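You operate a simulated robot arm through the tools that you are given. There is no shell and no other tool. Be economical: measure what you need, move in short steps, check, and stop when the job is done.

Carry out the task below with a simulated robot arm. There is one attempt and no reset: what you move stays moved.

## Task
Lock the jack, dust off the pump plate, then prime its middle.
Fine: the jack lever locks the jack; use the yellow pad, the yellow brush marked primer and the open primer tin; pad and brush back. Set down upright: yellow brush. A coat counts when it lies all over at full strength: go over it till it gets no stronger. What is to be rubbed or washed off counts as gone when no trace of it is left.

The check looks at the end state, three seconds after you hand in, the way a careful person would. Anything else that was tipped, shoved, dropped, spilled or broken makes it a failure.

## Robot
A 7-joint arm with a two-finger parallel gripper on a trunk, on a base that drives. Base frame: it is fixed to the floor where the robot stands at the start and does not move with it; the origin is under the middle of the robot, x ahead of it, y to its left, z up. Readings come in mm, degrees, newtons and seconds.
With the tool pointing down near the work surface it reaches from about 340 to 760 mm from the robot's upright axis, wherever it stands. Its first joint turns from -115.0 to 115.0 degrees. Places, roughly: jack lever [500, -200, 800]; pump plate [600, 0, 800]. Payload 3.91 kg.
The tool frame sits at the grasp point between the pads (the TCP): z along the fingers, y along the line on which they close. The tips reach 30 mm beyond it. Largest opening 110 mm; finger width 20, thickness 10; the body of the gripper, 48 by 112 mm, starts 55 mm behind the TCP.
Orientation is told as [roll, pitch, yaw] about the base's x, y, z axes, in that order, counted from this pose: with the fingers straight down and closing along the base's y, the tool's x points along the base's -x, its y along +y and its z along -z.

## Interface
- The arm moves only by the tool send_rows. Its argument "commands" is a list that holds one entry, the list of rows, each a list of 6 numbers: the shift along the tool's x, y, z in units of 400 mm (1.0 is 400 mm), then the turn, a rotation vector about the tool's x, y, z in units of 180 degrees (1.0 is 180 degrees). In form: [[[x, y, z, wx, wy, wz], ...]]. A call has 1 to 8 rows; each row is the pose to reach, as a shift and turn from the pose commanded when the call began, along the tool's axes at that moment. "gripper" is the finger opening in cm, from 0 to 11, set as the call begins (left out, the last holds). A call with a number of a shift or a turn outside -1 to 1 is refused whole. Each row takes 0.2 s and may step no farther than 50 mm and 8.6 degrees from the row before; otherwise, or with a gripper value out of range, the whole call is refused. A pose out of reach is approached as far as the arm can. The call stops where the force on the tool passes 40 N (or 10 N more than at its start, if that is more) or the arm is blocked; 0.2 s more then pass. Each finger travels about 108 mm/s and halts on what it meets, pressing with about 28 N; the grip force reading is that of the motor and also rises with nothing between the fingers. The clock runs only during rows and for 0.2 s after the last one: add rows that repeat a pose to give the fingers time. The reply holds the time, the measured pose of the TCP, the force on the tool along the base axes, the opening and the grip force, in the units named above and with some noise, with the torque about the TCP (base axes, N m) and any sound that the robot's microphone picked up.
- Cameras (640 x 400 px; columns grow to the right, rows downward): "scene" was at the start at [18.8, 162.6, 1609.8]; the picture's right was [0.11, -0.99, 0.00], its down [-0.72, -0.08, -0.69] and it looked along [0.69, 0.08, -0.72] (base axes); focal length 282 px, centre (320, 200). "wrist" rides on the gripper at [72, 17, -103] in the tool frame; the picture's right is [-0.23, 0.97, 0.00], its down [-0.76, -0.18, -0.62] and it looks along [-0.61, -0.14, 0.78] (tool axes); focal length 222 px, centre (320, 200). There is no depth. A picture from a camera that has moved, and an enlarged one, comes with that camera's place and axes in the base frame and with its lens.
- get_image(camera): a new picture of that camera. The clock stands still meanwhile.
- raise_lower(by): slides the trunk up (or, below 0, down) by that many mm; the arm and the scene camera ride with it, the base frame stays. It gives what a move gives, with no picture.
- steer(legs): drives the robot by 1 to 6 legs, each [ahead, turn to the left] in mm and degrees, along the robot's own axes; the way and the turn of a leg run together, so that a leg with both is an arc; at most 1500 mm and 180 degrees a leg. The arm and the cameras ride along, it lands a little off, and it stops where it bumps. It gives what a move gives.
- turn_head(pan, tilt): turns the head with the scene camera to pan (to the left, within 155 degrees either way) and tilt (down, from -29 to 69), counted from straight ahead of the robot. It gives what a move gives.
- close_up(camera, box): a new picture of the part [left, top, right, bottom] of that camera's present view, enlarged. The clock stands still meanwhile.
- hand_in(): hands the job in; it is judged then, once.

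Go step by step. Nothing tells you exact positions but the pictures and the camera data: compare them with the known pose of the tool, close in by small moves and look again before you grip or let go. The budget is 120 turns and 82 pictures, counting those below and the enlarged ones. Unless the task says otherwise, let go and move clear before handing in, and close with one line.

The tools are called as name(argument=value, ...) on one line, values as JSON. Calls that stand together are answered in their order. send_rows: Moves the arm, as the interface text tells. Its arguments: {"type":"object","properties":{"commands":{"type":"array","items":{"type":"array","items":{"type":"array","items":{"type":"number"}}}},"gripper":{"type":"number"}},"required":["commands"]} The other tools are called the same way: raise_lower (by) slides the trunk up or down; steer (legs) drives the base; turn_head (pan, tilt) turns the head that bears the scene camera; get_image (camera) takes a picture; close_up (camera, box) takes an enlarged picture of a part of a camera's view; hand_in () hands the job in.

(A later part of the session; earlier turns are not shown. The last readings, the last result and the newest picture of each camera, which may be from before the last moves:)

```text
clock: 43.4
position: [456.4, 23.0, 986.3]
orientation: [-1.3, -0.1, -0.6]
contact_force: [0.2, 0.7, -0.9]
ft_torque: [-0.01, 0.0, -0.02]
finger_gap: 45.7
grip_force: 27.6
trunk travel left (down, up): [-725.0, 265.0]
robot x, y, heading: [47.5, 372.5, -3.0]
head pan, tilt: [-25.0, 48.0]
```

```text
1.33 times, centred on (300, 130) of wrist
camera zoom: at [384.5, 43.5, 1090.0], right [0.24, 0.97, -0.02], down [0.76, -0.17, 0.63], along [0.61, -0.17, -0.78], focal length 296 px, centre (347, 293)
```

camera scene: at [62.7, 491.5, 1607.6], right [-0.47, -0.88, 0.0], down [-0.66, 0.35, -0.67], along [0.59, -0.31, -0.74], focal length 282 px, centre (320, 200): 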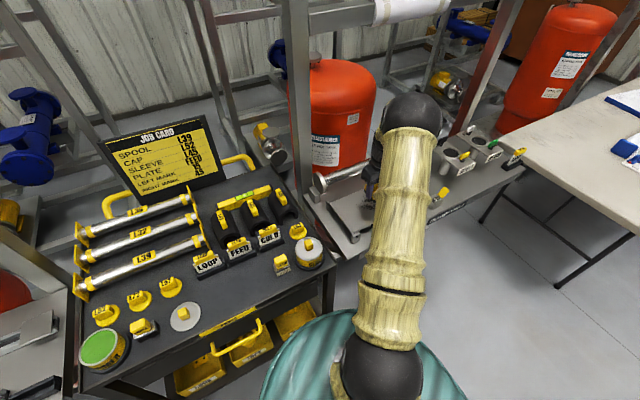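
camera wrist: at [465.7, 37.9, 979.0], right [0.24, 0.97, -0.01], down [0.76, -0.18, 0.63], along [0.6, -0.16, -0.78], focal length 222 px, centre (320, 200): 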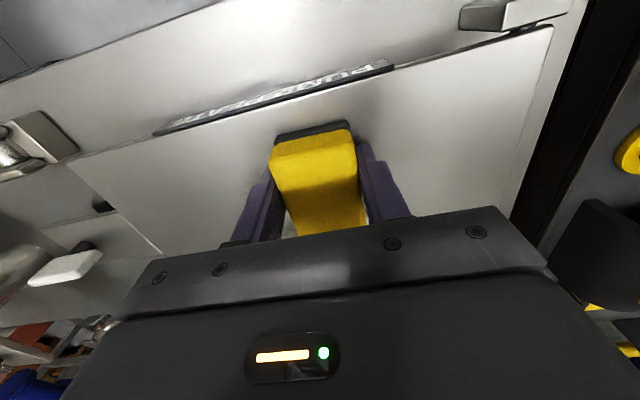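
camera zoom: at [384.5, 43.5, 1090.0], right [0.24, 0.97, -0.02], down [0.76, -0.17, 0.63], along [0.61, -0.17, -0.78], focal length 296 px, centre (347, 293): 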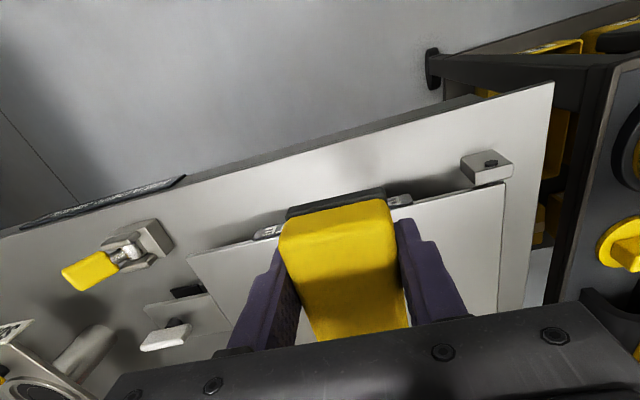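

I'll move the pad aside to +y so the wrist camera can see the wiped area.

send_rows(commands=[[[-0.05, 0.09, -0.01, -0.004, 0, 0], [-0.1, 0.18, -0.02, -0.008, 0, 0], [-0.15, 0.27, -0.03, -0.01, 0, 0], [-0.21, 0.37, -0.04, -0.01, 0, 0]]])

close_up(camera="wrist", box=[40, 60, 360, 260])

```text
clock: 44.4
position: [545.9, 168.1, 997.4]
orientation: [0.4, 0.0, -0.7]
contact_force: [0.6, 0.5, 0.0]
ft_torque: [-0.01, 0.06, 0.0]
finger_gap: 45.5
grip_force: 27.9
trunk travel left (down, up): [-725.0, 265.0]
robot x, y, heading: [48.6, 372.6, -3.1]
head pan, tilt: [-25.0, 48.0]
```

```text
2.00 times, centred on (200, 160) of wrist
camera zoom: at [474.5, 185.7, 1101.0], right [0.24, 0.97, 0.01], down [0.76, -0.19, 0.62], along [0.6, -0.14, -0.78], focal length 444 px, centre (560, 280)
```

zoom: 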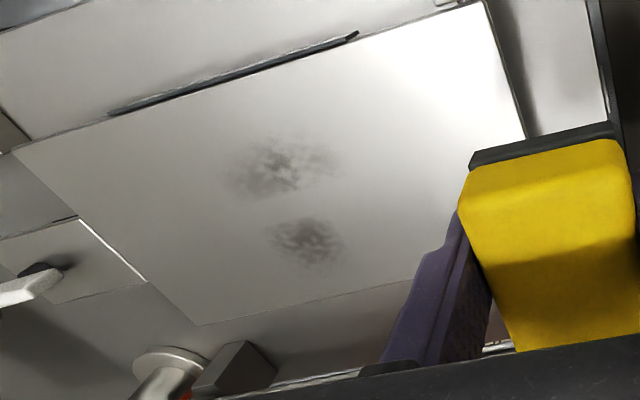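

Two faint patches remain, near [545, -12] and [598, -26]. I'll go back and wipe those with proper pressure.

send_rows(commands=[[[0, -0.11, 0.06, -0.002, 0, 0], [0, -0.22, 0.12, -0.004, 0, 0], [0, -0.31, 0.18, -0.006, 0, 0], [0, -0.31, 0.24, -0.006, 0, 0], [0, -0.31, 0.28, -0.006, 0, 0], [0, -0.31, 0.28, -0.006, 0, 0]]])

send_rows(commands=[[[0, 0, 0.005, 0, 0, 0], [0, 0, 0.01, 0, 0, 0], [0, 0, 0.015, 0, 0, 0], [0, 0, 0.015, 0, 0, 0]]])

```text
refused: row 1 steps farther than a row can; nothing moved
```

```text
clock: 45.4
position: [543.1, 167.2, 993.8]
orientation: [0.6, 0.0, -0.7]
contact_force: [0.0, -0.2, -0.5]
ft_torque: [0.0, -0.01, -0.02]
finger_gap: 45.6
grip_force: 27.7
trunk travel left (down, up): [-725.0, 265.0]
robot x, y, heading: [46.4, 371.5, -2.8]
head pan, tilt: [-25.0, 48.0]
```

send_rows(commands=[[[0, -0.1, 0.03, -0.002, 0, 0], [0, -0.2, 0.07, -0.004, 0, 0], [0, -0.3, 0.12, -0.006, 0, 0], [0, -0.34, 0.2, -0.006, 0, 0], [0, -0.34, 0.27, -0.006, 0, 0], [0, -0.34, 0.28, -0.006, 0, 0]]])

send_rows(commands=[[[0, 0, 0.005, 0, 0, 0], [0, 0, 0.01, 0, 0, 0], [0, 0, 0.01, 0, 0, 0]]])

```text
clock: 46.8
position: [544.4, 34.3, 882.4]
orientation: [1.6, 0.0, -0.7]
contact_force: [-0.4, -0.7, -0.1]
ft_torque: [-0.02, 0.04, 0.0]
finger_gap: 45.6
grip_force: 28.2
trunk travel left (down, up): [-725.0, 265.0]
robot x, y, heading: [46.6, 373.4, -3.0]
head pan, tilt: [-25.0, 48.0]
```

```text
clock: 47.6
position: [542.4, 33.0, 874.9]
orientation: [1.6, 0.0, -0.7]
contact_force: [-0.8, -0.2, -0.8]
ft_torque: [0.01, 0.01, -0.02]
finger_gap: 45.8
grip_force: 28.0
trunk travel left (down, up): [-725.0, 265.0]
robot x, y, heading: [48.6, 369.8, -2.9]
head pan, tilt: [-25.0, 48.0]
```

No force here, so the pad must have slid up a little in the grip. I'll continue down gently.

send_rows(commands=[[[0, 0, 0.005, 0, 0, 0], [0, 0, 0.008, 0, 0, 0], [0, 0, 0.008, 0, 0, 0]]])

send_rows(commands=[[[0, 0, 0.004, 0, 0, 0], [0, 0, 0.006, 0, 0, 0], [0, 0, 0.006, 0, 0, 0]]])

close_up(camera="wrist", box=[160, 40, 480, 240])

```text
clock: 48.4
position: [541.9, 34.2, 876.1]
orientation: [1.4, -0.2, -0.7]
contact_force: [3.8, 1.9, 25.4]
ft_torque: [-0.68, 0.24, 0.14]
finger_gap: 45.2
grip_force: 27.8
trunk travel left (down, up): [-725.0, 265.0]
robot x, y, heading: [43.4, 371.3, -3.3]
head pan, tilt: [-25.0, 48.0]
```

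```text
clock: 49.0
position: [542.8, 33.6, 876.6]
orientation: [1.3, -0.4, -0.7]
contact_force: [-4.9, 6.7, 17.3]
ft_torque: [-0.24, 0.45, -0.27]
finger_gap: 45.4
grip_force: 27.8
trunk travel left (down, up): [-725.0, 265.0]
robot x, y, heading: [49.8, 372.4, -3.1]
head pan, tilt: [-25.0, 48.0]
stopped in row 2: the force on the tool passed its limit (the readings are from after the stop); the commanded pose is now the measured one
```

```text
2.00 times, centred on (320, 140) of wrist
camera zoom: at [470.3, 49.1, 979.3], right [0.24, 0.97, 0.02], down [0.76, -0.2, 0.62], along [0.61, -0.13, -0.78], focal length 444 px, centre (320, 320)
```

zoom: 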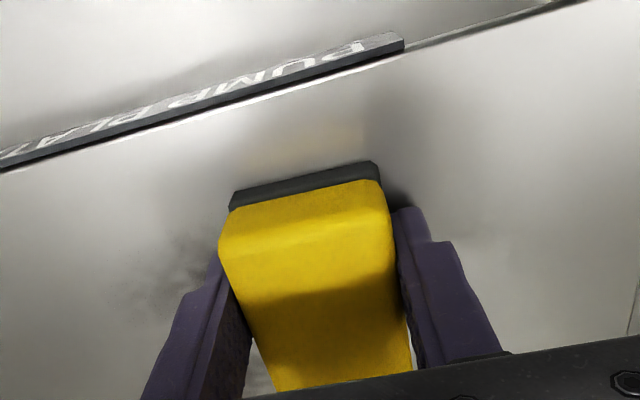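

In contact at about 17 N. I'll wipe the near patch from y 34 to -65 and back.

send_rows(commands=[[[0, -0.08, 0, 0, 0, 0], [0, -0.16, 0.002, 0, 0, 0], [0, -0.25, 0.004, 0, 0, 0], [0, -0.16, 0.003, 0, 0, 0], [0, -0.08, 0.001, 0, 0, 0], [-0.04, -0.08, 0.001, 0, 0, 0], [-0.04, -0.16, 0.002, 0, 0, 0], [-0.04, -0.25, 0.004, 0, 0, 0]]])

send_rows(commands=[[[-0.05, 0, 0, 0, 0, 0], [-0.1, 0, 0, 0, 0, 0], [-0.1, 0.08, 0, 0, 0, 0], [-0.1, 0.16, 0, 0, 0, 0], [-0.13, 0.16, 0, 0, 0, 0], [-0.13, 0.08, 0, 0, 0, 0], [-0.13, 0, 0, 0, 0, 0], [-0.1, 0.05, 0, 0, 0, 0]]])

```text
clock: 49.5
position: [546.6, -10.3, 875.5]
orientation: [1.6, -0.4, -0.5]
contact_force: [-4.5, 2.0, 9.6]
ft_torque: [-0.21, 0.32, -0.12]
finger_gap: 45.7
grip_force: 28.2
trunk travel left (down, up): [-725.0, 265.0]
robot x, y, heading: [44.4, 373.3, -3.1]
head pan, tilt: [-25.0, 48.0]
stopped in row 2: the force on the tool passed its limit (the readings are from after the stop); the commanded pose is now the measured one
```

```text
clock: 51.1
position: [601.3, 2.4, 876.3]
orientation: [1.8, -0.7, -0.3]
contact_force: [-0.8, -2.6, 5.2]
ft_torque: [-0.19, 0.12, -0.02]
finger_gap: 45.4
grip_force: 28.3
trunk travel left (down, up): [-725.0, 265.0]
robot x, y, heading: [47.8, 372.6, -3.0]
head pan, tilt: [-25.0, 48.0]
stopped in row 7: the force on the tool passed its limit (the readings are from after the stop); the commanded pose is now the measured one
```

The stops reset the pressure to a light level, so I'll go on wiping both patches in small steps.

send_rows(commands=[[[0, -0.05, 0, 0, 0, 0], [0, -0.1, 0, 0, 0, 0], [0, -0.15, 0, 0, 0, 0], [0, -0.1, 0, 0, 0, 0], [0, -0.05, 0, 0, 0, 0], [0.04, -0.1, 0, 0, 0, 0], [0.08, -0.15, 0, 0, 0, 0], [0.13, -0.15, 0, 0, 0, 0]]])

send_rows(commands=[[[0, 0.05, 0, 0, 0, 0], [0, 0.1, 0, 0, 0, 0], [0, 0.15, 0, 0, 0, 0], [0, 0.2, 0, 0, 0, 0], [0.03, 0.2, 0, 0, 0, 0], [0.03, 0.13, 0, 0, 0, 0], [0.03, 0.06, 0, 0, 0, 0], [0.03, 0, 0, 0, 0, 0]]])

```text
clock: 52.9
position: [548.1, -57.7, 876.3]
orientation: [1.6, -0.7, -0.3]
contact_force: [8.7, -0.5, 17.9]
ft_torque: [-0.53, 0.05, 0.28]
finger_gap: 45.7
grip_force: 28.1
trunk travel left (down, up): [-725.0, 265.0]
robot x, y, heading: [45.8, 372.0, -3.2]
head pan, tilt: [-25.0, 48.0]
```

```text
clock: 54.3
position: [543.9, 22.4, 876.6]
orientation: [3.0, -0.8, 0.1]
contact_force: [-4.3, 9.0, 11.9]
ft_torque: [-0.08, 0.28, -0.24]
finger_gap: 45.3
grip_force: 27.8
trunk travel left (down, up): [-725.0, 265.0]
robot x, y, heading: [44.1, 371.7, -2.9]
head pan, tilt: [-25.0, 48.0]
stopped in row 6: the force on the tool passed its limit (the readings are from after the stop); the commanded pose is now the measured one
```

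I'll lift, straighten the tool and inspect again from the side.

send_rows(commands=[[[0, 0, -0.05, 0, 0, 0], [0, 0.07, -0.13, 0.006, 0.002, 0], [0, 0.16, -0.2, 0.012, 0.004, 0], [0, 0.26, -0.25, 0.015, 0.004, 0], [0, 0.36, -0.3, 0.015, 0.004, 0]]])

close_up(camera="wrist", box=[40, 60, 360, 260])

```text
clock: 55.5
position: [536.9, 160.2, 1004.0]
orientation: [0.2, 0.0, 0.1]
contact_force: [0.6, 0.6, 0.3]
ft_torque: [0.0, 0.01, 0.0]
finger_gap: 45.5
grip_force: 27.8
trunk travel left (down, up): [-725.0, 265.0]
robot x, y, heading: [50.1, 371.2, -3.1]
head pan, tilt: [-25.0, 48.0]
```

```text
2.00 times, centred on (200, 160) of wrist
camera zoom: at [466.1, 177.9, 1107.0], right [0.23, 0.97, 0.0], down [0.76, -0.18, 0.62], along [0.61, -0.14, -0.78], focal length 444 px, centre (560, 280)
```

zoom: 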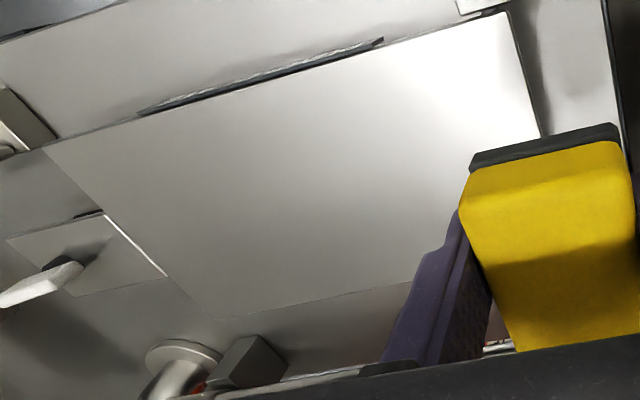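

The plate looks clean. I'll check with a tighter zoom for any faint traces.

close_up(camera="wrist", box=[100, 95, 260, 215])

```text
3.33 times, centred on (180, 155) of wrist
camera zoom: at [466.1, 177.9, 1107.0], right [0.23, 0.97, 0.0], down [0.76, -0.18, 0.62], along [0.61, -0.14, -0.78], focal length 740 px, centre (787, 350)
```

zoom: 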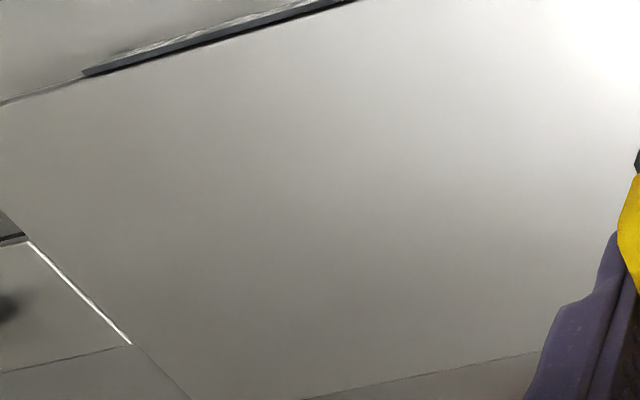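

The plate is clean. I'll carry the pad back to its place at [491, 590].

send_rows(commands=[[[0.01, 0.115, 0, 0, 0, 0], [0.02, 0.23, 0, 0, 0, 0], [0.03, 0.345, 0, 0, 0, 0], [0.045, 0.46, 0, 0, 0, 0], [0.06, 0.575, 0, 0, 0, 0], [0.08, 0.69, 0, 0, 0, 0], [0.1, 0.805, 0, 0, 0, 0], [0.115, 0.92, 0, 0, 0, 0]]])

send_rows(commands=[[[0, 0.08, 0.04, 0, 0, 0], [0, 0.154, 0.1, 0, 0, 0], [0, 0.154, 0.2, 0, 0, 0], [0, 0.154, 0.3, 0, 0, 0], [0, 0.154, 0.35, 0, 0, 0], [0, 0.154, 0.35, 0, 0, 0]]])

get_image(camera="wrist")

```text
clock: 57.3
position: [495.7, 525.4, 1001.5]
orientation: [0.2, 0.0, 0.1]
contact_force: [1.5, 0.6, -0.8]
ft_torque: [-0.01, -0.02, 0.04]
finger_gap: 45.4
grip_force: 27.9
trunk travel left (down, up): [-725.0, 265.0]
robot x, y, heading: [45.7, 371.4, -2.7]
head pan, tilt: [-25.0, 48.0]
```

```text
clock: 58.7
position: [493.5, 587.3, 860.0]
orientation: [0.1, 0.0, 0.1]
contact_force: [-0.1, 0.3, -0.7]
ft_torque: [0.03, 0.01, -0.04]
finger_gap: 45.6
grip_force: 28.0
trunk travel left (down, up): [-725.0, 265.0]
robot x, y, heading: [47.1, 373.9, -3.1]
head pan, tilt: [-25.0, 48.0]
```

```text
40 pictures are left
camera wrist: at [421.6, 605.4, 964.0], right [0.23, 0.97, 0.0], down [0.76, -0.18, 0.62], along [0.61, -0.14, -0.78], focal length 222 px, centre (320, 200)
```

wrist: 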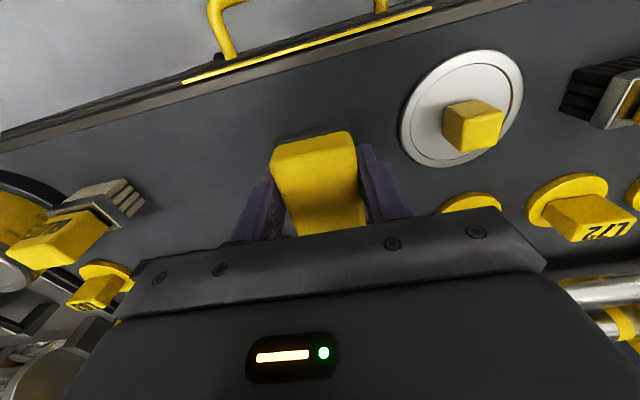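

I'm over the spot, and will lower to contact at about TCP z 831.

send_rows(commands=[[[0, 0.005, 0.025, 0, 0, 0], [0, 0.005, 0.05, 0, 0, 0], [0, 0.005, 0.06, 0, 0, 0], [0, 0.005, 0.06, 0, 0, 0]]])

send_rows(commands=[[[0, 0, 0.005, 0, 0, 0], [0, 0, 0.01, 0, 0, 0], [0, 0, 0.01, 0, 0, 0]]])

```text
clock: 59.7
position: [494.0, 590.8, 836.8]
orientation: [0.1, -0.1, 0.1]
contact_force: [0.3, -0.4, -0.4]
ft_torque: [0.03, -0.02, -0.01]
finger_gap: 45.5
grip_force: 28.2
trunk travel left (down, up): [-725.0, 265.0]
robot x, y, heading: [44.6, 373.4, -2.9]
head pan, tilt: [-25.0, 48.0]
```

```text
clock: 60.5
position: [494.7, 589.7, 833.5]
orientation: [0.2, 0.0, 0.1]
contact_force: [0.2, -0.3, -0.9]
ft_torque: [-0.01, 0.01, 0.01]
finger_gap: 45.7
grip_force: 27.7
trunk travel left (down, up): [-725.0, 265.0]
robot x, y, heading: [48.2, 373.6, -3.1]
head pan, tilt: [-25.0, 48.0]
```

send_rows(commands=[[[0, 0, 0.004, 0, 0, 0], [0, 0, 0.006, 0, 0, 0], [0, 0, 0.006, 0, 0, 0]]])

close_up(camera="wrist", box=[220, 80, 420, 240])

```text
clock: 61.3
position: [494.7, 591.1, 831.9]
orientation: [0.2, 0.1, 0.1]
contact_force: [0.4, -0.5, -0.3]
ft_torque: [-0.03, 0.01, 0.0]
finger_gap: 45.4
grip_force: 27.4
trunk travel left (down, up): [-725.0, 265.0]
robot x, y, heading: [48.1, 372.5, -3.2]
head pan, tilt: [-25.0, 48.0]
```

```text
2.50 times, centred on (320, 160) of wrist
camera zoom: at [421.9, 607.9, 936.1], right [0.23, 0.97, 0.0], down [0.76, -0.18, 0.62], along [0.61, -0.14, -0.78], focal length 555 px, centre (320, 300)
```

zoom: 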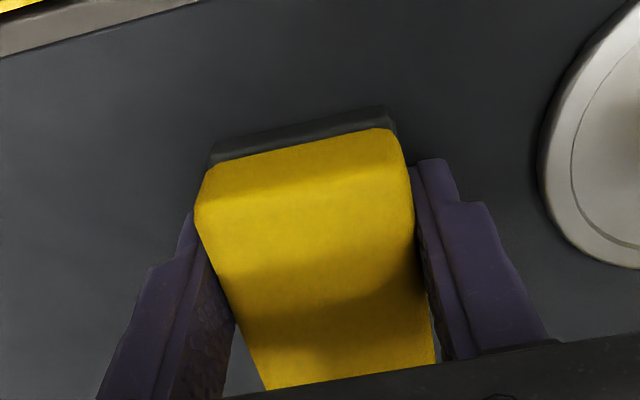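

send_rows(commands=[[[0, 0, 0.004, 0, 0, 0], [0, 0, 0.006, 0, 0, 0], [0, 0, 0.006, 0, 0, 0]]])

send_rows(commands=[[[0, 0, 0.003, 0, 0, 0], [0, 0, 0.005, 0, 0, 0], [0, 0, 0.005, 0, 0, 0]]])

```text
clock: 62.1
position: [493.7, 590.2, 831.4]
orientation: [0.0, -0.1, 0.1]
contact_force: [-1.2, 0.2, 1.8]
ft_torque: [-0.06, 0.01, 0.01]
finger_gap: 45.7
grip_force: 28.0
trunk travel left (down, up): [-725.0, 265.0]
robot x, y, heading: [45.5, 372.3, -2.9]
head pan, tilt: [-25.0, 48.0]
```

```text
clock: 62.9
position: [494.1, 591.2, 830.6]
orientation: [0.4, -0.3, 0.0]
contact_force: [2.2, 0.3, 35.5]
ft_torque: [-0.92, 0.41, 0.14]
finger_gap: 45.4
grip_force: 27.9
trunk travel left (down, up): [-725.0, 265.0]
robot x, y, heading: [46.5, 374.8, -3.1]
head pan, tilt: [-25.0, 48.0]
```

The pad is firmly down on the cart. I'll ease up 1.5 mm, release and rise.

send_rows(commands=[[[0, 0, -0.004, 0, 0, 0], [0, 0, -0.004, 0, 0, 0]]])

send_rows(commands=[[[0, 0, 0, 0, 0, 0], [0, 0, 0, 0, 0, 0], [0, 0, -0.06, 0, 0, 0], [0, 0, -0.16, 0, 0, 0], [0, 0, -0.26, 0, 0, 0], [0, 0, -0.36, 0, 0, 0]]], gripper=8)

get_image(camera="wrist")

```text
clock: 63.5
position: [494.7, 590.3, 830.4]
orientation: [0.1, -0.2, 0.1]
contact_force: [4.2, 1.1, 20.7]
ft_torque: [-0.49, 0.03, 0.11]
finger_gap: 45.8
grip_force: 27.3
trunk travel left (down, up): [-725.0, 265.0]
robot x, y, heading: [45.1, 375.3, -2.9]
head pan, tilt: [-25.0, 48.0]
```

```text
clock: 64.9
position: [495.2, 588.1, 974.5]
orientation: [0.0, 0.0, 0.0]
contact_force: [-0.3, 0.4, -0.2]
ft_torque: [-0.01, 0.01, -0.03]
finger_gap: 80.2
grip_force: 0.1
trunk travel left (down, up): [-725.0, 265.0]
robot x, y, heading: [46.3, 372.9, -2.8]
head pan, tilt: [-25.0, 48.0]
```

```text
38 pictures are left
camera wrist: at [424.1, 605.5, 1078.4], right [0.23, 0.97, 0.0], down [0.76, -0.18, 0.62], along [0.61, -0.14, -0.78], focal length 222 px, centre (320, 200)
```

wrist: 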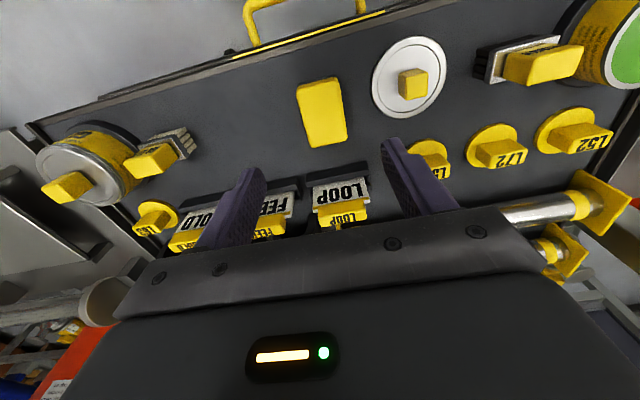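

The pad is back in place. Next is the primer brush, near [500, 788, 846], so I'll move closer and look at it and the tin.

send_rows(commands=[[[0, 0.11, 0, 0, 0, 0], [0, 0.22, 0, 0, 0, 0], [0, 0.33, 0, 0, 0, 0], [0, 0.44, 0.03, 0, 0, 0], [0, 0.49, 0.08, 0, 0, 0]]])

turn_head(pan=35, tilt=45)

get_image(camera="wrist")

get_image(camera="scene")

```text
clock: 66.1
position: [496.4, 788.6, 939.8]
orientation: [0.1, -0.1, 0.1]
contact_force: [-0.3, -0.2, 0.4]
ft_torque: [-0.03, 0.0, 0.01]
finger_gap: 80.2
grip_force: 0.1
trunk travel left (down, up): [-725.0, 265.0]
robot x, y, heading: [45.3, 372.0, -3.0]
head pan, tilt: [-25.0, 48.0]
```

```text
clock: 67.4
position: [495.0, 787.7, 940.0]
orientation: [0.2, 0.1, 0.1]
contact_force: [-0.3, 0.3, -0.8]
ft_torque: [0.0, 0.01, -0.03]
finger_gap: 80.2
grip_force: 0.0
trunk travel left (down, up): [-725.0, 265.0]
robot x, y, heading: [48.8, 373.9, -2.8]
head pan, tilt: [35.0, 45.0]
```

```text
37 pictures are left
camera wrist: at [424.1, 805.2, 1044.0], right [0.23, 0.97, 0.0], down [0.76, -0.18, 0.62], along [0.61, -0.14, -0.78], focal length 222 px, centre (320, 200)
```

wrist: 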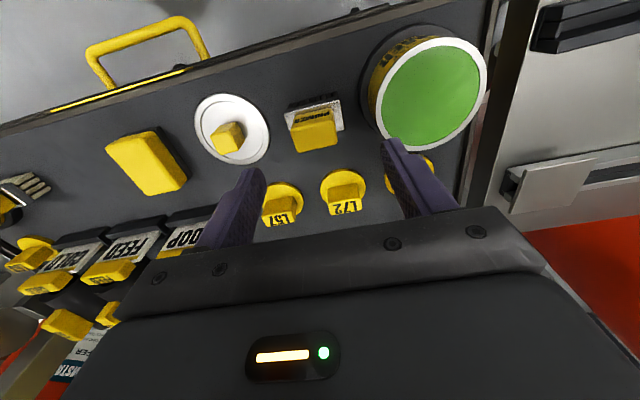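

```text
36 pictures are left
camera scene: at [62.9, 571.8, 1611.8], right [0.53, -0.85, 0.0], down [-0.6, -0.37, -0.71], along [0.6, 0.37, -0.71], focal length 282 px, centre (320, 200)
```

scene: 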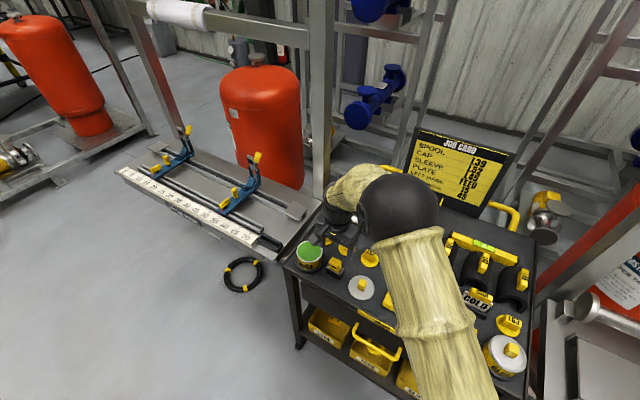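

close_up(camera="wrist", box=[260, 20, 500, 170])

close_up(camera="scene", box=[285, 215, 385, 305])

```text
2.67 times, centred on (380, 95) of wrist
camera zoom: at [424.1, 805.2, 1044.0], right [0.23, 0.97, 0.0], down [0.76, -0.18, 0.62], along [0.61, -0.14, -0.78], focal length 592 px, centre (160, 480)
```

zoom: 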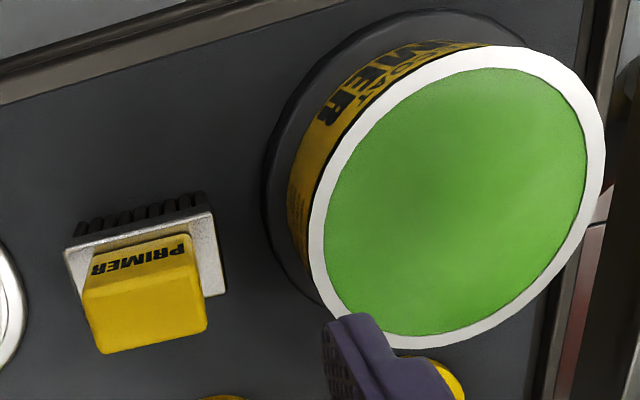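

```text
4.44 times, centred on (335, 260) of scene
camera zoom: at [62.9, 571.8, 1611.8], right [0.53, -0.85, 0.0], down [-0.6, -0.37, -0.71], along [0.6, 0.37, -0.71], focal length 1255 px, centre (253, -67)
```

zoom: 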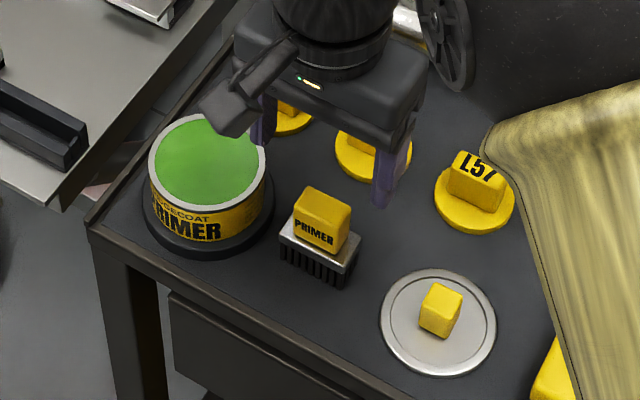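

The handle top is about 40 by 24 mm, centred at [503, 784, 846], and the tin rim is at [489, 877, 853]. I'll set the opening to 58 mm and come down over the handle.

send_rows(commands=[[[-0.02, -0.009, 0.03, 0, 0, 0], [-0.02, -0.009, 0.08, 0, 0, 0], [-0.02, -0.009, 0.14, 0, 0, 0], [-0.02, -0.009, 0.14, 0, 0, 0]]], gripper=5.8)

close_up(camera="wrist", box=[180, 60, 480, 240])

close_up(camera="scene", box=[285, 215, 385, 305])

```text
clock: 68.4
position: [503.7, 785.5, 885.7]
orientation: [0.2, 0.0, 0.1]
contact_force: [-0.5, -0.1, 0.0]
ft_torque: [-0.02, -0.03, 0.03]
finger_gap: 58.2
grip_force: 0.0
trunk travel left (down, up): [-725.0, 265.0]
robot x, y, heading: [47.8, 374.5, -2.9]
head pan, tilt: [35.0, 45.0]
```

```text
2.13 times, centred on (330, 150) of wrist
camera zoom: at [431.5, 802.9, 989.6], right [0.23, 0.97, 0.0], down [0.76, -0.18, 0.62], along [0.61, -0.14, -0.78], focal length 474 px, centre (299, 307)
```

zoom: 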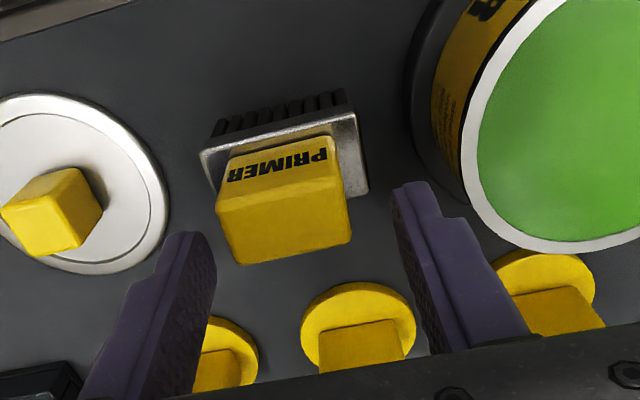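

```text
4.44 times, centred on (335, 260) of scene
camera zoom: at [62.8, 571.7, 1611.8], right [0.53, -0.85, 0.0], down [-0.6, -0.38, -0.71], along [0.6, 0.38, -0.71], focal length 1255 px, centre (253, -67)
```

zoom: 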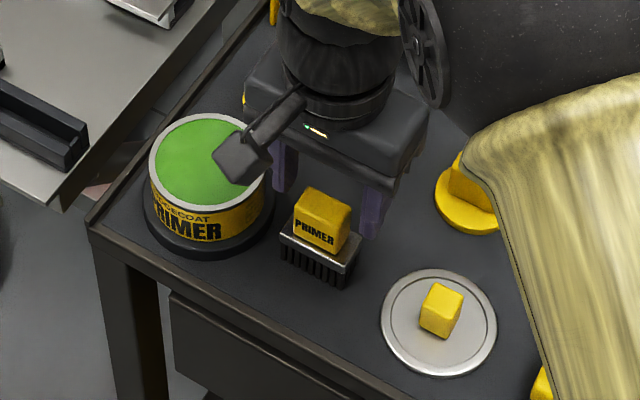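

The handle is centred around [505, 782]. I'll adjust, descend to TCP z 852 and look before closing.

send_rows(commands=[[[-0.003, -0.008, 0.03, 0, 0, 0], [-0.003, -0.008, 0.06, 0, 0, 0], [-0.003, -0.008, 0.08, 0, 0, 0], [-0.003, -0.008, 0.08, 0, 0, 0]]])

close_up(camera="wrist", box=[180, 60, 480, 240])

```text
clock: 69.2
position: [504.0, 787.7, 864.9]
orientation: [1.0, -0.7, 0.2]
contact_force: [-3.8, 1.9, 18.4]
ft_torque: [0.57, 0.23, 0.05]
finger_gap: 58.9
grip_force: 1.4
trunk travel left (down, up): [-725.0, 265.0]
robot x, y, heading: [46.2, 375.3, -3.1]
head pan, tilt: [35.0, 45.0]
stopped in row 4: the force on the tool passed its limit (the readings are from after the stop); the commanded pose is now the measured one
```

```text
2.13 times, centred on (330, 150) of wrist
camera zoom: at [432.2, 802.8, 967.4], right [0.22, 0.97, 0.02], down [0.75, -0.19, 0.63], along [0.62, -0.12, -0.78], focal length 474 px, centre (299, 307)
```

zoom: 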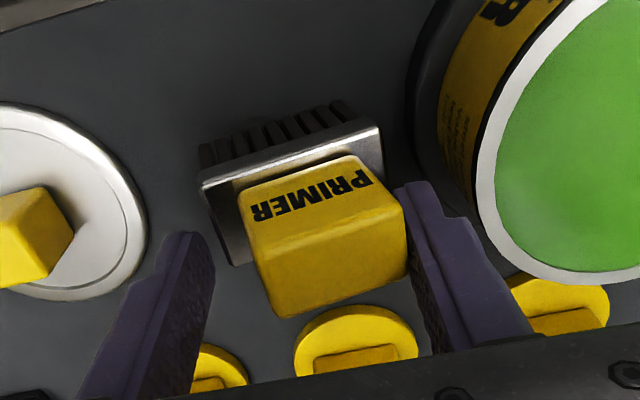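

Something met the right finger: 18 N, and the brush may be leaning. I'll look from the other camera before moving.

close_up(camera="scene", box=[300, 225, 370, 285])

```text
6.67 times, centred on (335, 255) of scene
camera zoom: at [61.2, 571.7, 1611.9], right [0.53, -0.85, 0.0], down [-0.6, -0.38, -0.71], along [0.6, 0.38, -0.71], focal length 1882 px, centre (220, -167)
```

zoom: 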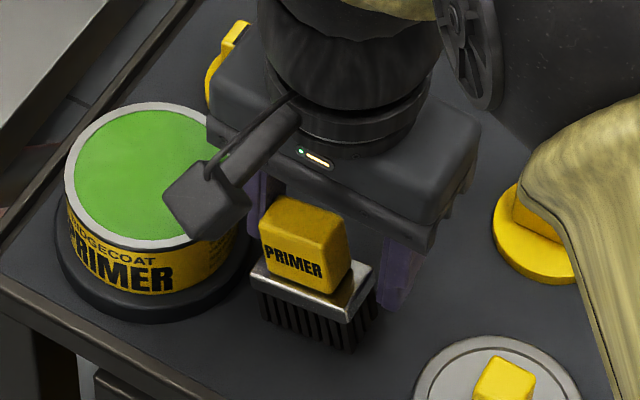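

The fingertip came down on the ferrule's wide shoulder, whose top is near z 833, and tilted the brush a little. I'll rise 5 mm and straighten so the brush settles.

send_rows(commands=[[[0, 0, -0.01, 0.002, 0.002, 0], [0, -0.008, -0.02, 0.005, 0.004, 0], [0, -0.012, -0.02, 0.005, 0.004, 0], [0, -0.012, -0.02, 0.005, 0.004, 0]]])

close_up(camera="wrist", box=[180, 60, 480, 240])

```text
clock: 70.2
position: [505.3, 781.2, 868.6]
orientation: [-0.2, 0.2, 0.2]
contact_force: [-0.7, 0.3, 0.5]
ft_torque: [0.01, 0.0, -0.03]
finger_gap: 58.1
grip_force: 0.1
trunk travel left (down, up): [-725.0, 265.0]
robot x, y, heading: [46.5, 376.7, -3.2]
head pan, tilt: [35.0, 45.0]
```

```text
2.13 times, centred on (330, 150) of wrist
camera zoom: at [433.8, 798.2, 973.0], right [0.23, 0.97, 0.0], down [0.76, -0.18, 0.62], along [0.6, -0.14, -0.78], focal length 474 px, centre (299, 307)
```

zoom: 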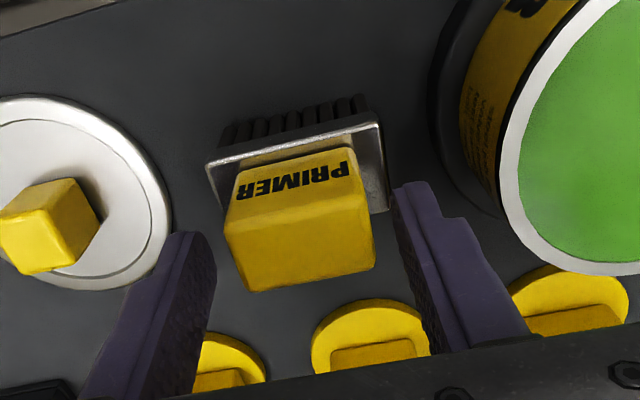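

The brush stands upright again and is centred between the fingers. I'll close on the handle here.

send_rows(commands=[[[0, -0.002, 0.005, 0, 0, 0], [0, -0.002, 0.005, 0, 0, 0], [0, -0.002, 0.005, 0, 0, 0], [0, -0.002, 0.005, 0, 0, 0]]], gripper=2)

close_up(camera="wrist", box=[180, 60, 480, 240])

```text
clock: 71.2
position: [506.8, 780.4, 867.2]
orientation: [0.0, 0.1, 0.1]
contact_force: [-0.8, 3.9, 15.6]
ft_torque: [0.04, 0.34, -0.06]
finger_gap: 35.1
grip_force: 27.7
trunk travel left (down, up): [-725.0, 265.0]
robot x, y, heading: [47.2, 373.8, -3.0]
head pan, tilt: [35.0, 45.0]
```

```text
2.13 times, centred on (330, 150) of wrist
camera zoom: at [433.6, 797.7, 972.4], right [0.23, 0.97, 0.0], down [0.76, -0.18, 0.62], along [0.61, -0.14, -0.78], focal length 474 px, centre (299, 307)
```

zoom: 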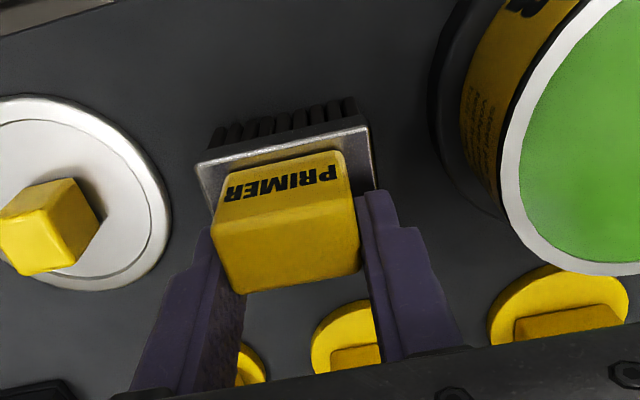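

The handle is gripped at 35 mm. I'll lift 110 mm and check.

send_rows(commands=[[[0, 0, -0.07, 0, 0, 0], [0, 0, -0.15, 0, 0, 0], [0, 0, -0.22, 0, 0, 0], [0, 0, -0.275, 0, 0, 0], [0, 0, -0.275, 0, 0, 0]]])

close_up(camera="scene", box=[285, 185, 385, 285])

get_image(camera="wrist")

```text
clock: 72.4
position: [509.1, 778.4, 978.8]
orientation: [-0.1, 0.1, 0.0]
contact_force: [0.1, -0.2, -0.4]
ft_torque: [0.0, 0.01, 0.0]
finger_gap: 35.4
grip_force: 28.3
trunk travel left (down, up): [-725.0, 265.0]
robot x, y, heading: [48.0, 374.3, -2.9]
head pan, tilt: [35.0, 45.0]
```

```text
4.00 times, centred on (335, 235) of scene
camera zoom: at [63.0, 572.0, 1611.7], right [0.53, -0.85, 0.0], down [-0.6, -0.38, -0.71], along [0.6, 0.38, -0.71], focal length 1129 px, centre (260, 60)
```

zoom: 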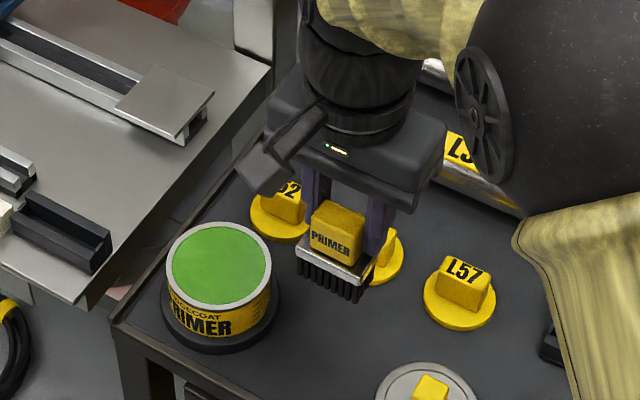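

```text
26 pictures are left
camera wrist: at [437.7, 796.0, 1082.2], right [0.23, 0.97, 0.0], down [0.76, -0.17, 0.62], along [0.6, -0.14, -0.78], focal length 222 px, centre (320, 200)
```

wrist: 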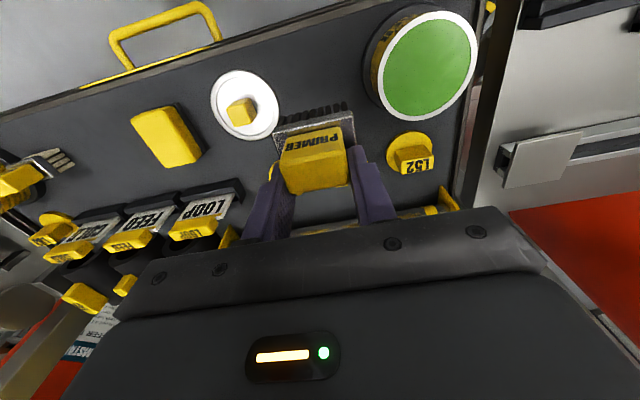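

The brush is held well. I'll move it over the tin centre at about [488, 876].

send_rows(commands=[[[0.017, 0.08, 0, 0, 0, 0], [0.034, 0.16, 0, 0, 0, 0], [0.052, 0.244, 0, 0, 0, 0], [0.052, 0.244, 0.05, 0, 0, 0], [0.052, 0.244, 0.05, 0, 0, 0]]])

get_image(camera="wrist")

close_up(camera="scene", box=[270, 200, 370, 290])

```text
clock: 73.6
position: [484.3, 878.4, 956.6]
orientation: [-0.2, 0.2, 0.1]
contact_force: [0.1, -0.3, -0.9]
ft_torque: [0.01, -0.01, -0.03]
finger_gap: 35.5
grip_force: 28.0
trunk travel left (down, up): [-725.0, 265.0]
robot x, y, heading: [46.2, 374.9, -2.8]
head pan, tilt: [35.0, 45.0]
```

```text
25 pictures are left
camera wrist: at [413.1, 895.4, 1061.1], right [0.23, 0.97, 0.0], down [0.76, -0.17, 0.62], along [0.6, -0.14, -0.78], focal length 222 px, centre (320, 200)
```

wrist: 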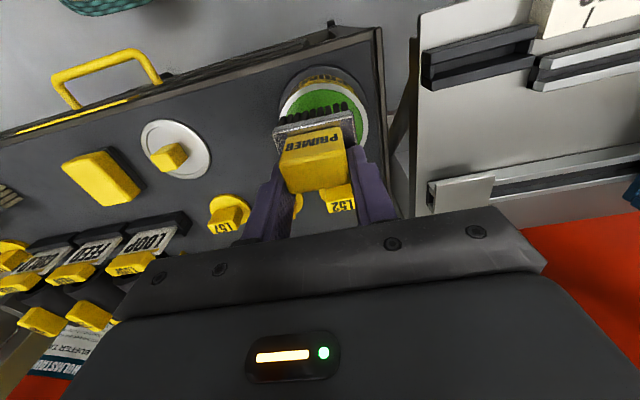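

```text
4.44 times, centred on (320, 245) of scene
camera zoom: at [62.8, 571.8, 1611.8], right [0.53, -0.85, 0.0], down [-0.6, -0.38, -0.71], along [0.6, 0.38, -0.71], focal length 1255 px, centre (320, 0)
```

zoom: 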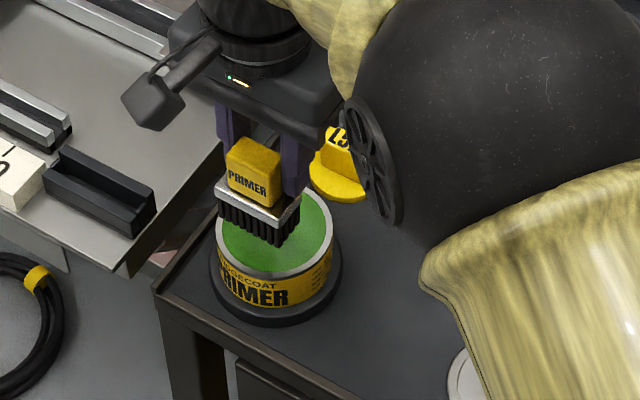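

The brush is over the tin opening. I'll lower it 28 mm and look.

send_rows(commands=[[[0, -0.004, 0.03, 0, 0, 0], [0, -0.004, 0.06, 0, 0, 0], [0, -0.004, 0.07, 0, 0, 0], [0, -0.004, 0.07, 0, 0, 0]]])

close_up(camera="scene", box=[285, 220, 345, 280])

```text
clock: 74.6
position: [484.8, 876.5, 928.9]
orientation: [-0.1, 0.2, 0.2]
contact_force: [-0.8, 0.9, -0.1]
ft_torque: [-0.01, 0.0, -0.02]
finger_gap: 35.4
grip_force: 28.3
trunk travel left (down, up): [-725.0, 265.0]
robot x, y, heading: [48.3, 374.8, -2.9]
head pan, tilt: [35.0, 45.0]
```

```text
6.67 times, centred on (315, 250) of scene
camera zoom: at [62.9, 571.9, 1611.7], right [0.53, -0.85, 0.0], down [-0.6, -0.38, -0.71], along [0.6, 0.38, -0.71], focal length 1882 px, centre (353, -133)
```

zoom: 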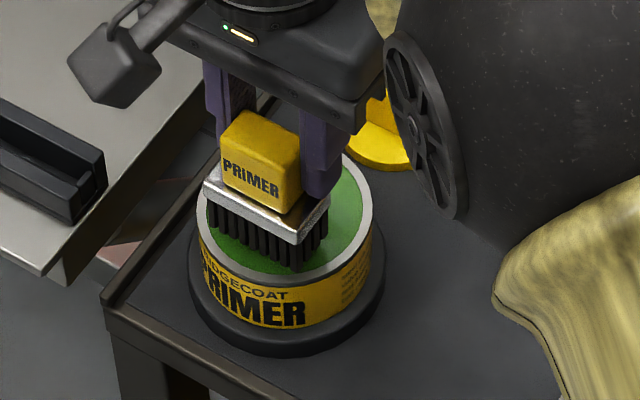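

In this view the brush seems to sit toward the near side of the tin. I'll cross-check with the wrist camera.

close_up(camera="wrist", box=[240, 50, 420, 200])

```text
2.67 times, centred on (330, 125) of wrist
camera zoom: at [414.1, 893.8, 1033.4], right [0.23, 0.97, 0.0], down [0.76, -0.18, 0.62], along [0.6, -0.14, -0.78], focal length 592 px, centre (293, 400)
```

zoom: 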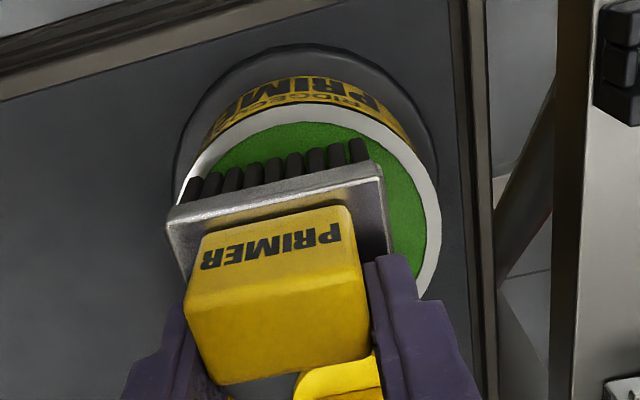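

Both views say the brush should shift about +x 14 and +y 7 mm. I'll raise a bit, shift and look again.

send_rows(commands=[[[0, 0, -0.025, 0, 0, 0], [-0.035, 0.018, -0.025, 0, 0, 0], [-0.035, 0.018, 0, 0, 0, 0], [-0.035, 0.018, 0, 0, 0, 0]]])

close_up(camera="wrist", box=[240, 50, 420, 200])

close_up(camera="scene", box=[285, 220, 345, 280])

```text
clock: 75.6
position: [499.9, 882.7, 928.7]
orientation: [0.0, 0.3, 0.2]
contact_force: [-0.1, -0.4, -1.2]
ft_torque: [0.01, -0.02, 0.01]
finger_gap: 35.4
grip_force: 27.9
trunk travel left (down, up): [-725.0, 265.0]
robot x, y, heading: [46.8, 370.7, -3.0]
head pan, tilt: [35.0, 45.0]
```

```text
2.67 times, centred on (330, 125) of wrist
camera zoom: at [428.3, 900.0, 1032.9], right [0.23, 0.97, 0.0], down [0.76, -0.18, 0.62], along [0.6, -0.14, -0.78], focal length 592 px, centre (293, 400)
```

zoom: 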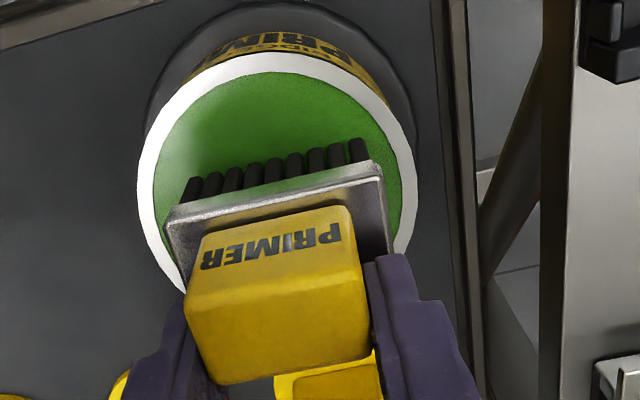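

```text
6.67 times, centred on (315, 250) of scene
camera zoom: at [62.9, 571.9, 1611.7], right [0.53, -0.85, 0.0], down [-0.6, -0.38, -0.71], along [0.6, 0.38, -0.71], focal length 1882 px, centre (353, -133)
```

zoom: 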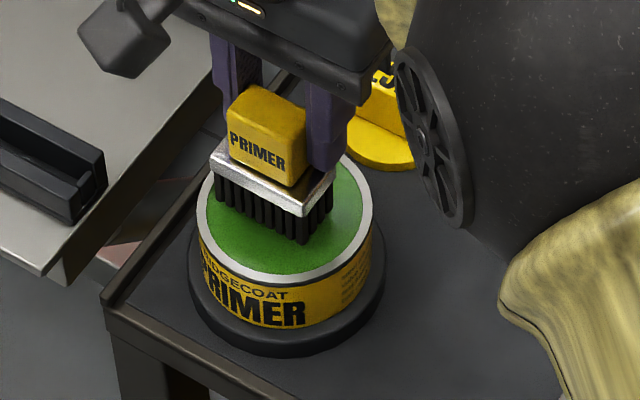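

The alignment looks good now. I'll lower slowly into the primer, watching the force.

send_rows(commands=[[[0, 0, 0.01, 0, 0, 0], [0, 0, 0.02, 0, 0, 0], [0, 0, 0.03, 0, 0, 0], [0, 0, 0.03, 0, 0, 0]]])

close_up(camera="scene", box=[285, 220, 345, 280])

```text
clock: 76.6
position: [498.8, 883.2, 920.0]
orientation: [0.4, -0.2, 0.2]
contact_force: [3.6, 2.3, 28.5]
ft_torque: [-0.16, 0.07, -0.01]
finger_gap: 35.4
grip_force: 28.0
trunk travel left (down, up): [-725.0, 265.0]
robot x, y, heading: [46.1, 375.0, -2.9]
head pan, tilt: [35.0, 45.0]
```

```text
6.67 times, centred on (315, 250) of scene
camera zoom: at [61.0, 569.5, 1612.4], right [0.53, -0.85, 0.0], down [-0.6, -0.37, -0.71], along [0.6, 0.38, -0.71], focal length 1882 px, centre (353, -133)
```

zoom: 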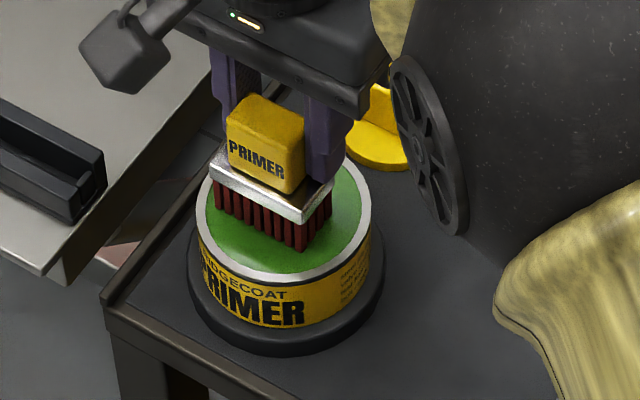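

The bristles turned red, so they are loaded and the primer surface is at TCP z ≈ 921. I'll lift and carry the brush to the plate.

send_rows(commands=[[[0, 0, -0.1, 0, 0, 0], [0, 0, -0.2, 0.002, 0.002, 0], [0, -0.1, -0.22, 0.002, 0.002, 0], [0, -0.22, -0.22, 0.002, 0.002, 0], [0, -0.34, -0.22, 0.002, 0.002, 0], [0, -0.46, -0.22, 0.002, 0.002, 0], [0, -0.58, -0.22, 0.002, 0.002, 0], [0, -0.7, -0.22, 0.002, 0.002, 0]]])

send_rows(commands=[[[-0.01, -0.115, 0, 0, 0, 0], [-0.02, -0.23, 0, 0, 0, 0], [-0.03, -0.345, 0, 0, 0, 0], [-0.045, -0.46, 0, 0, 0, 0], [-0.06, -0.575, 0, 0, 0, 0], [-0.08, -0.69, 0, 0, 0, 0], [-0.1, -0.805, 0, 0, 0, 0], [-0.115, -0.92, 0, 0, 0, 0]]])

send_rows(commands=[[[-0.015, -0.115, 0, 0, 0, 0], [-0.03, -0.23, 0, 0, 0, 0], [-0.04, -0.345, 0.03, 0, 0, 0], [-0.05, -0.46, 0.06, 0, 0, 0], [-0.057, -0.56, 0.09, 0, 0, 0]]])

get_image(camera="wrist")

```text
clock: 78.4
position: [500.4, 603.2, 1005.4]
orientation: [-0.4, 0.5, 0.2]
contact_force: [0.6, 0.5, 0.3]
ft_torque: [0.02, -0.01, 0.02]
finger_gap: 35.4
grip_force: 27.7
trunk travel left (down, up): [-725.0, 265.0]
robot x, y, heading: [49.2, 373.2, -3.1]
head pan, tilt: [35.0, 45.0]
```

```text
clock: 80.2
position: [548.0, 235.3, 1007.6]
orientation: [-0.5, 0.7, 0.3]
contact_force: [-0.1, 0.5, -2.3]
ft_torque: [0.0, 0.01, 0.0]
finger_gap: 35.6
grip_force: 27.2
trunk travel left (down, up): [-725.0, 265.0]
robot x, y, heading: [50.8, 371.2, -3.0]
head pan, tilt: [35.0, 45.0]
```

```text
clock: 81.4
position: [573.5, 10.8, 974.9]
orientation: [-0.4, 0.5, 0.1]
contact_force: [0.5, 0.2, -0.8]
ft_torque: [0.01, -0.04, 0.01]
finger_gap: 35.5
grip_force: 27.7
trunk travel left (down, up): [-725.0, 265.0]
robot x, y, heading: [46.1, 372.9, -3.2]
head pan, tilt: [35.0, 45.0]
```

```text
18 pictures are left
camera wrist: at [502.2, 29.7, 1078.9], right [0.23, 0.97, -0.01], down [0.77, -0.17, 0.62], along [0.6, -0.15, -0.79], focal length 222 px, centre (320, 200)
```

wrist: 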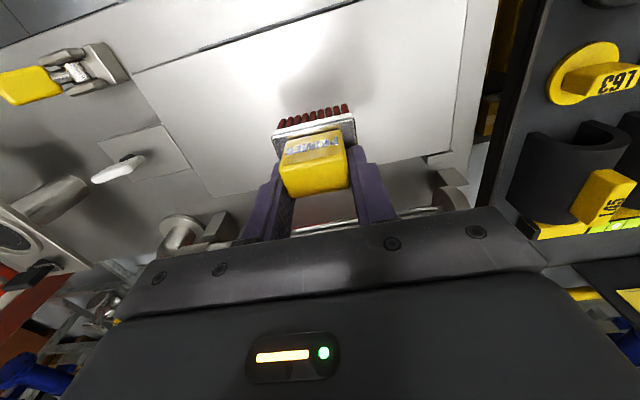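

The brush is over the plate with red bristles. I'll descend to first contact, expected near TCP z 912.

send_rows(commands=[[[0.012, -0.02, 0.06, -0.002, -0.002, 0], [0.012, -0.025, 0.11, -0.002, -0.003, 0], [0.012, -0.025, 0.1425, -0.002, -0.003, 0], [0.012, -0.025, 0.1425, -0.002, -0.003, 0]]])

send_rows(commands=[[[0, 0, 0.005, 0, 0, 0], [0, 0, 0.01, 0, 0, 0], [0, 0, 0.01, 0, 0, 0]]])

send_rows(commands=[[[0, 0, 0.003, 0, 0, 0], [0, 0, 0.005, 0, 0, 0], [0, 0, 0.005, 0, 0, 0]]])

```text
clock: 82.4
position: [565.0, -0.7, 916.3]
orientation: [-0.1, 0.0, 0.1]
contact_force: [0.1, 0.0, -0.3]
ft_torque: [0.03, -0.02, 0.04]
finger_gap: 35.3
grip_force: 28.1
trunk travel left (down, up): [-725.0, 265.0]
robot x, y, heading: [46.6, 370.4, -3.1]
head pan, tilt: [35.0, 45.0]
```

```text
clock: 83.2
position: [564.6, 1.0, 911.8]
orientation: [-0.1, 0.0, 0.1]
contact_force: [-0.1, 0.1, 0.0]
ft_torque: [0.02, -0.05, 0.0]
finger_gap: 35.4
grip_force: 27.7
trunk travel left (down, up): [-725.0, 265.0]
robot x, y, heading: [44.4, 376.7, -2.8]
head pan, tilt: [35.0, 45.0]
```

```text
clock: 84.0
position: [565.3, 0.3, 912.3]
orientation: [-0.1, 0.0, 0.0]
contact_force: [-1.6, -1.2, 2.4]
ft_torque: [0.04, 0.03, 0.03]
finger_gap: 35.6
grip_force: 27.5
trunk travel left (down, up): [-725.0, 265.0]
robot x, y, heading: [46.9, 374.5, -3.0]
head pan, tilt: [35.0, 45.0]
```

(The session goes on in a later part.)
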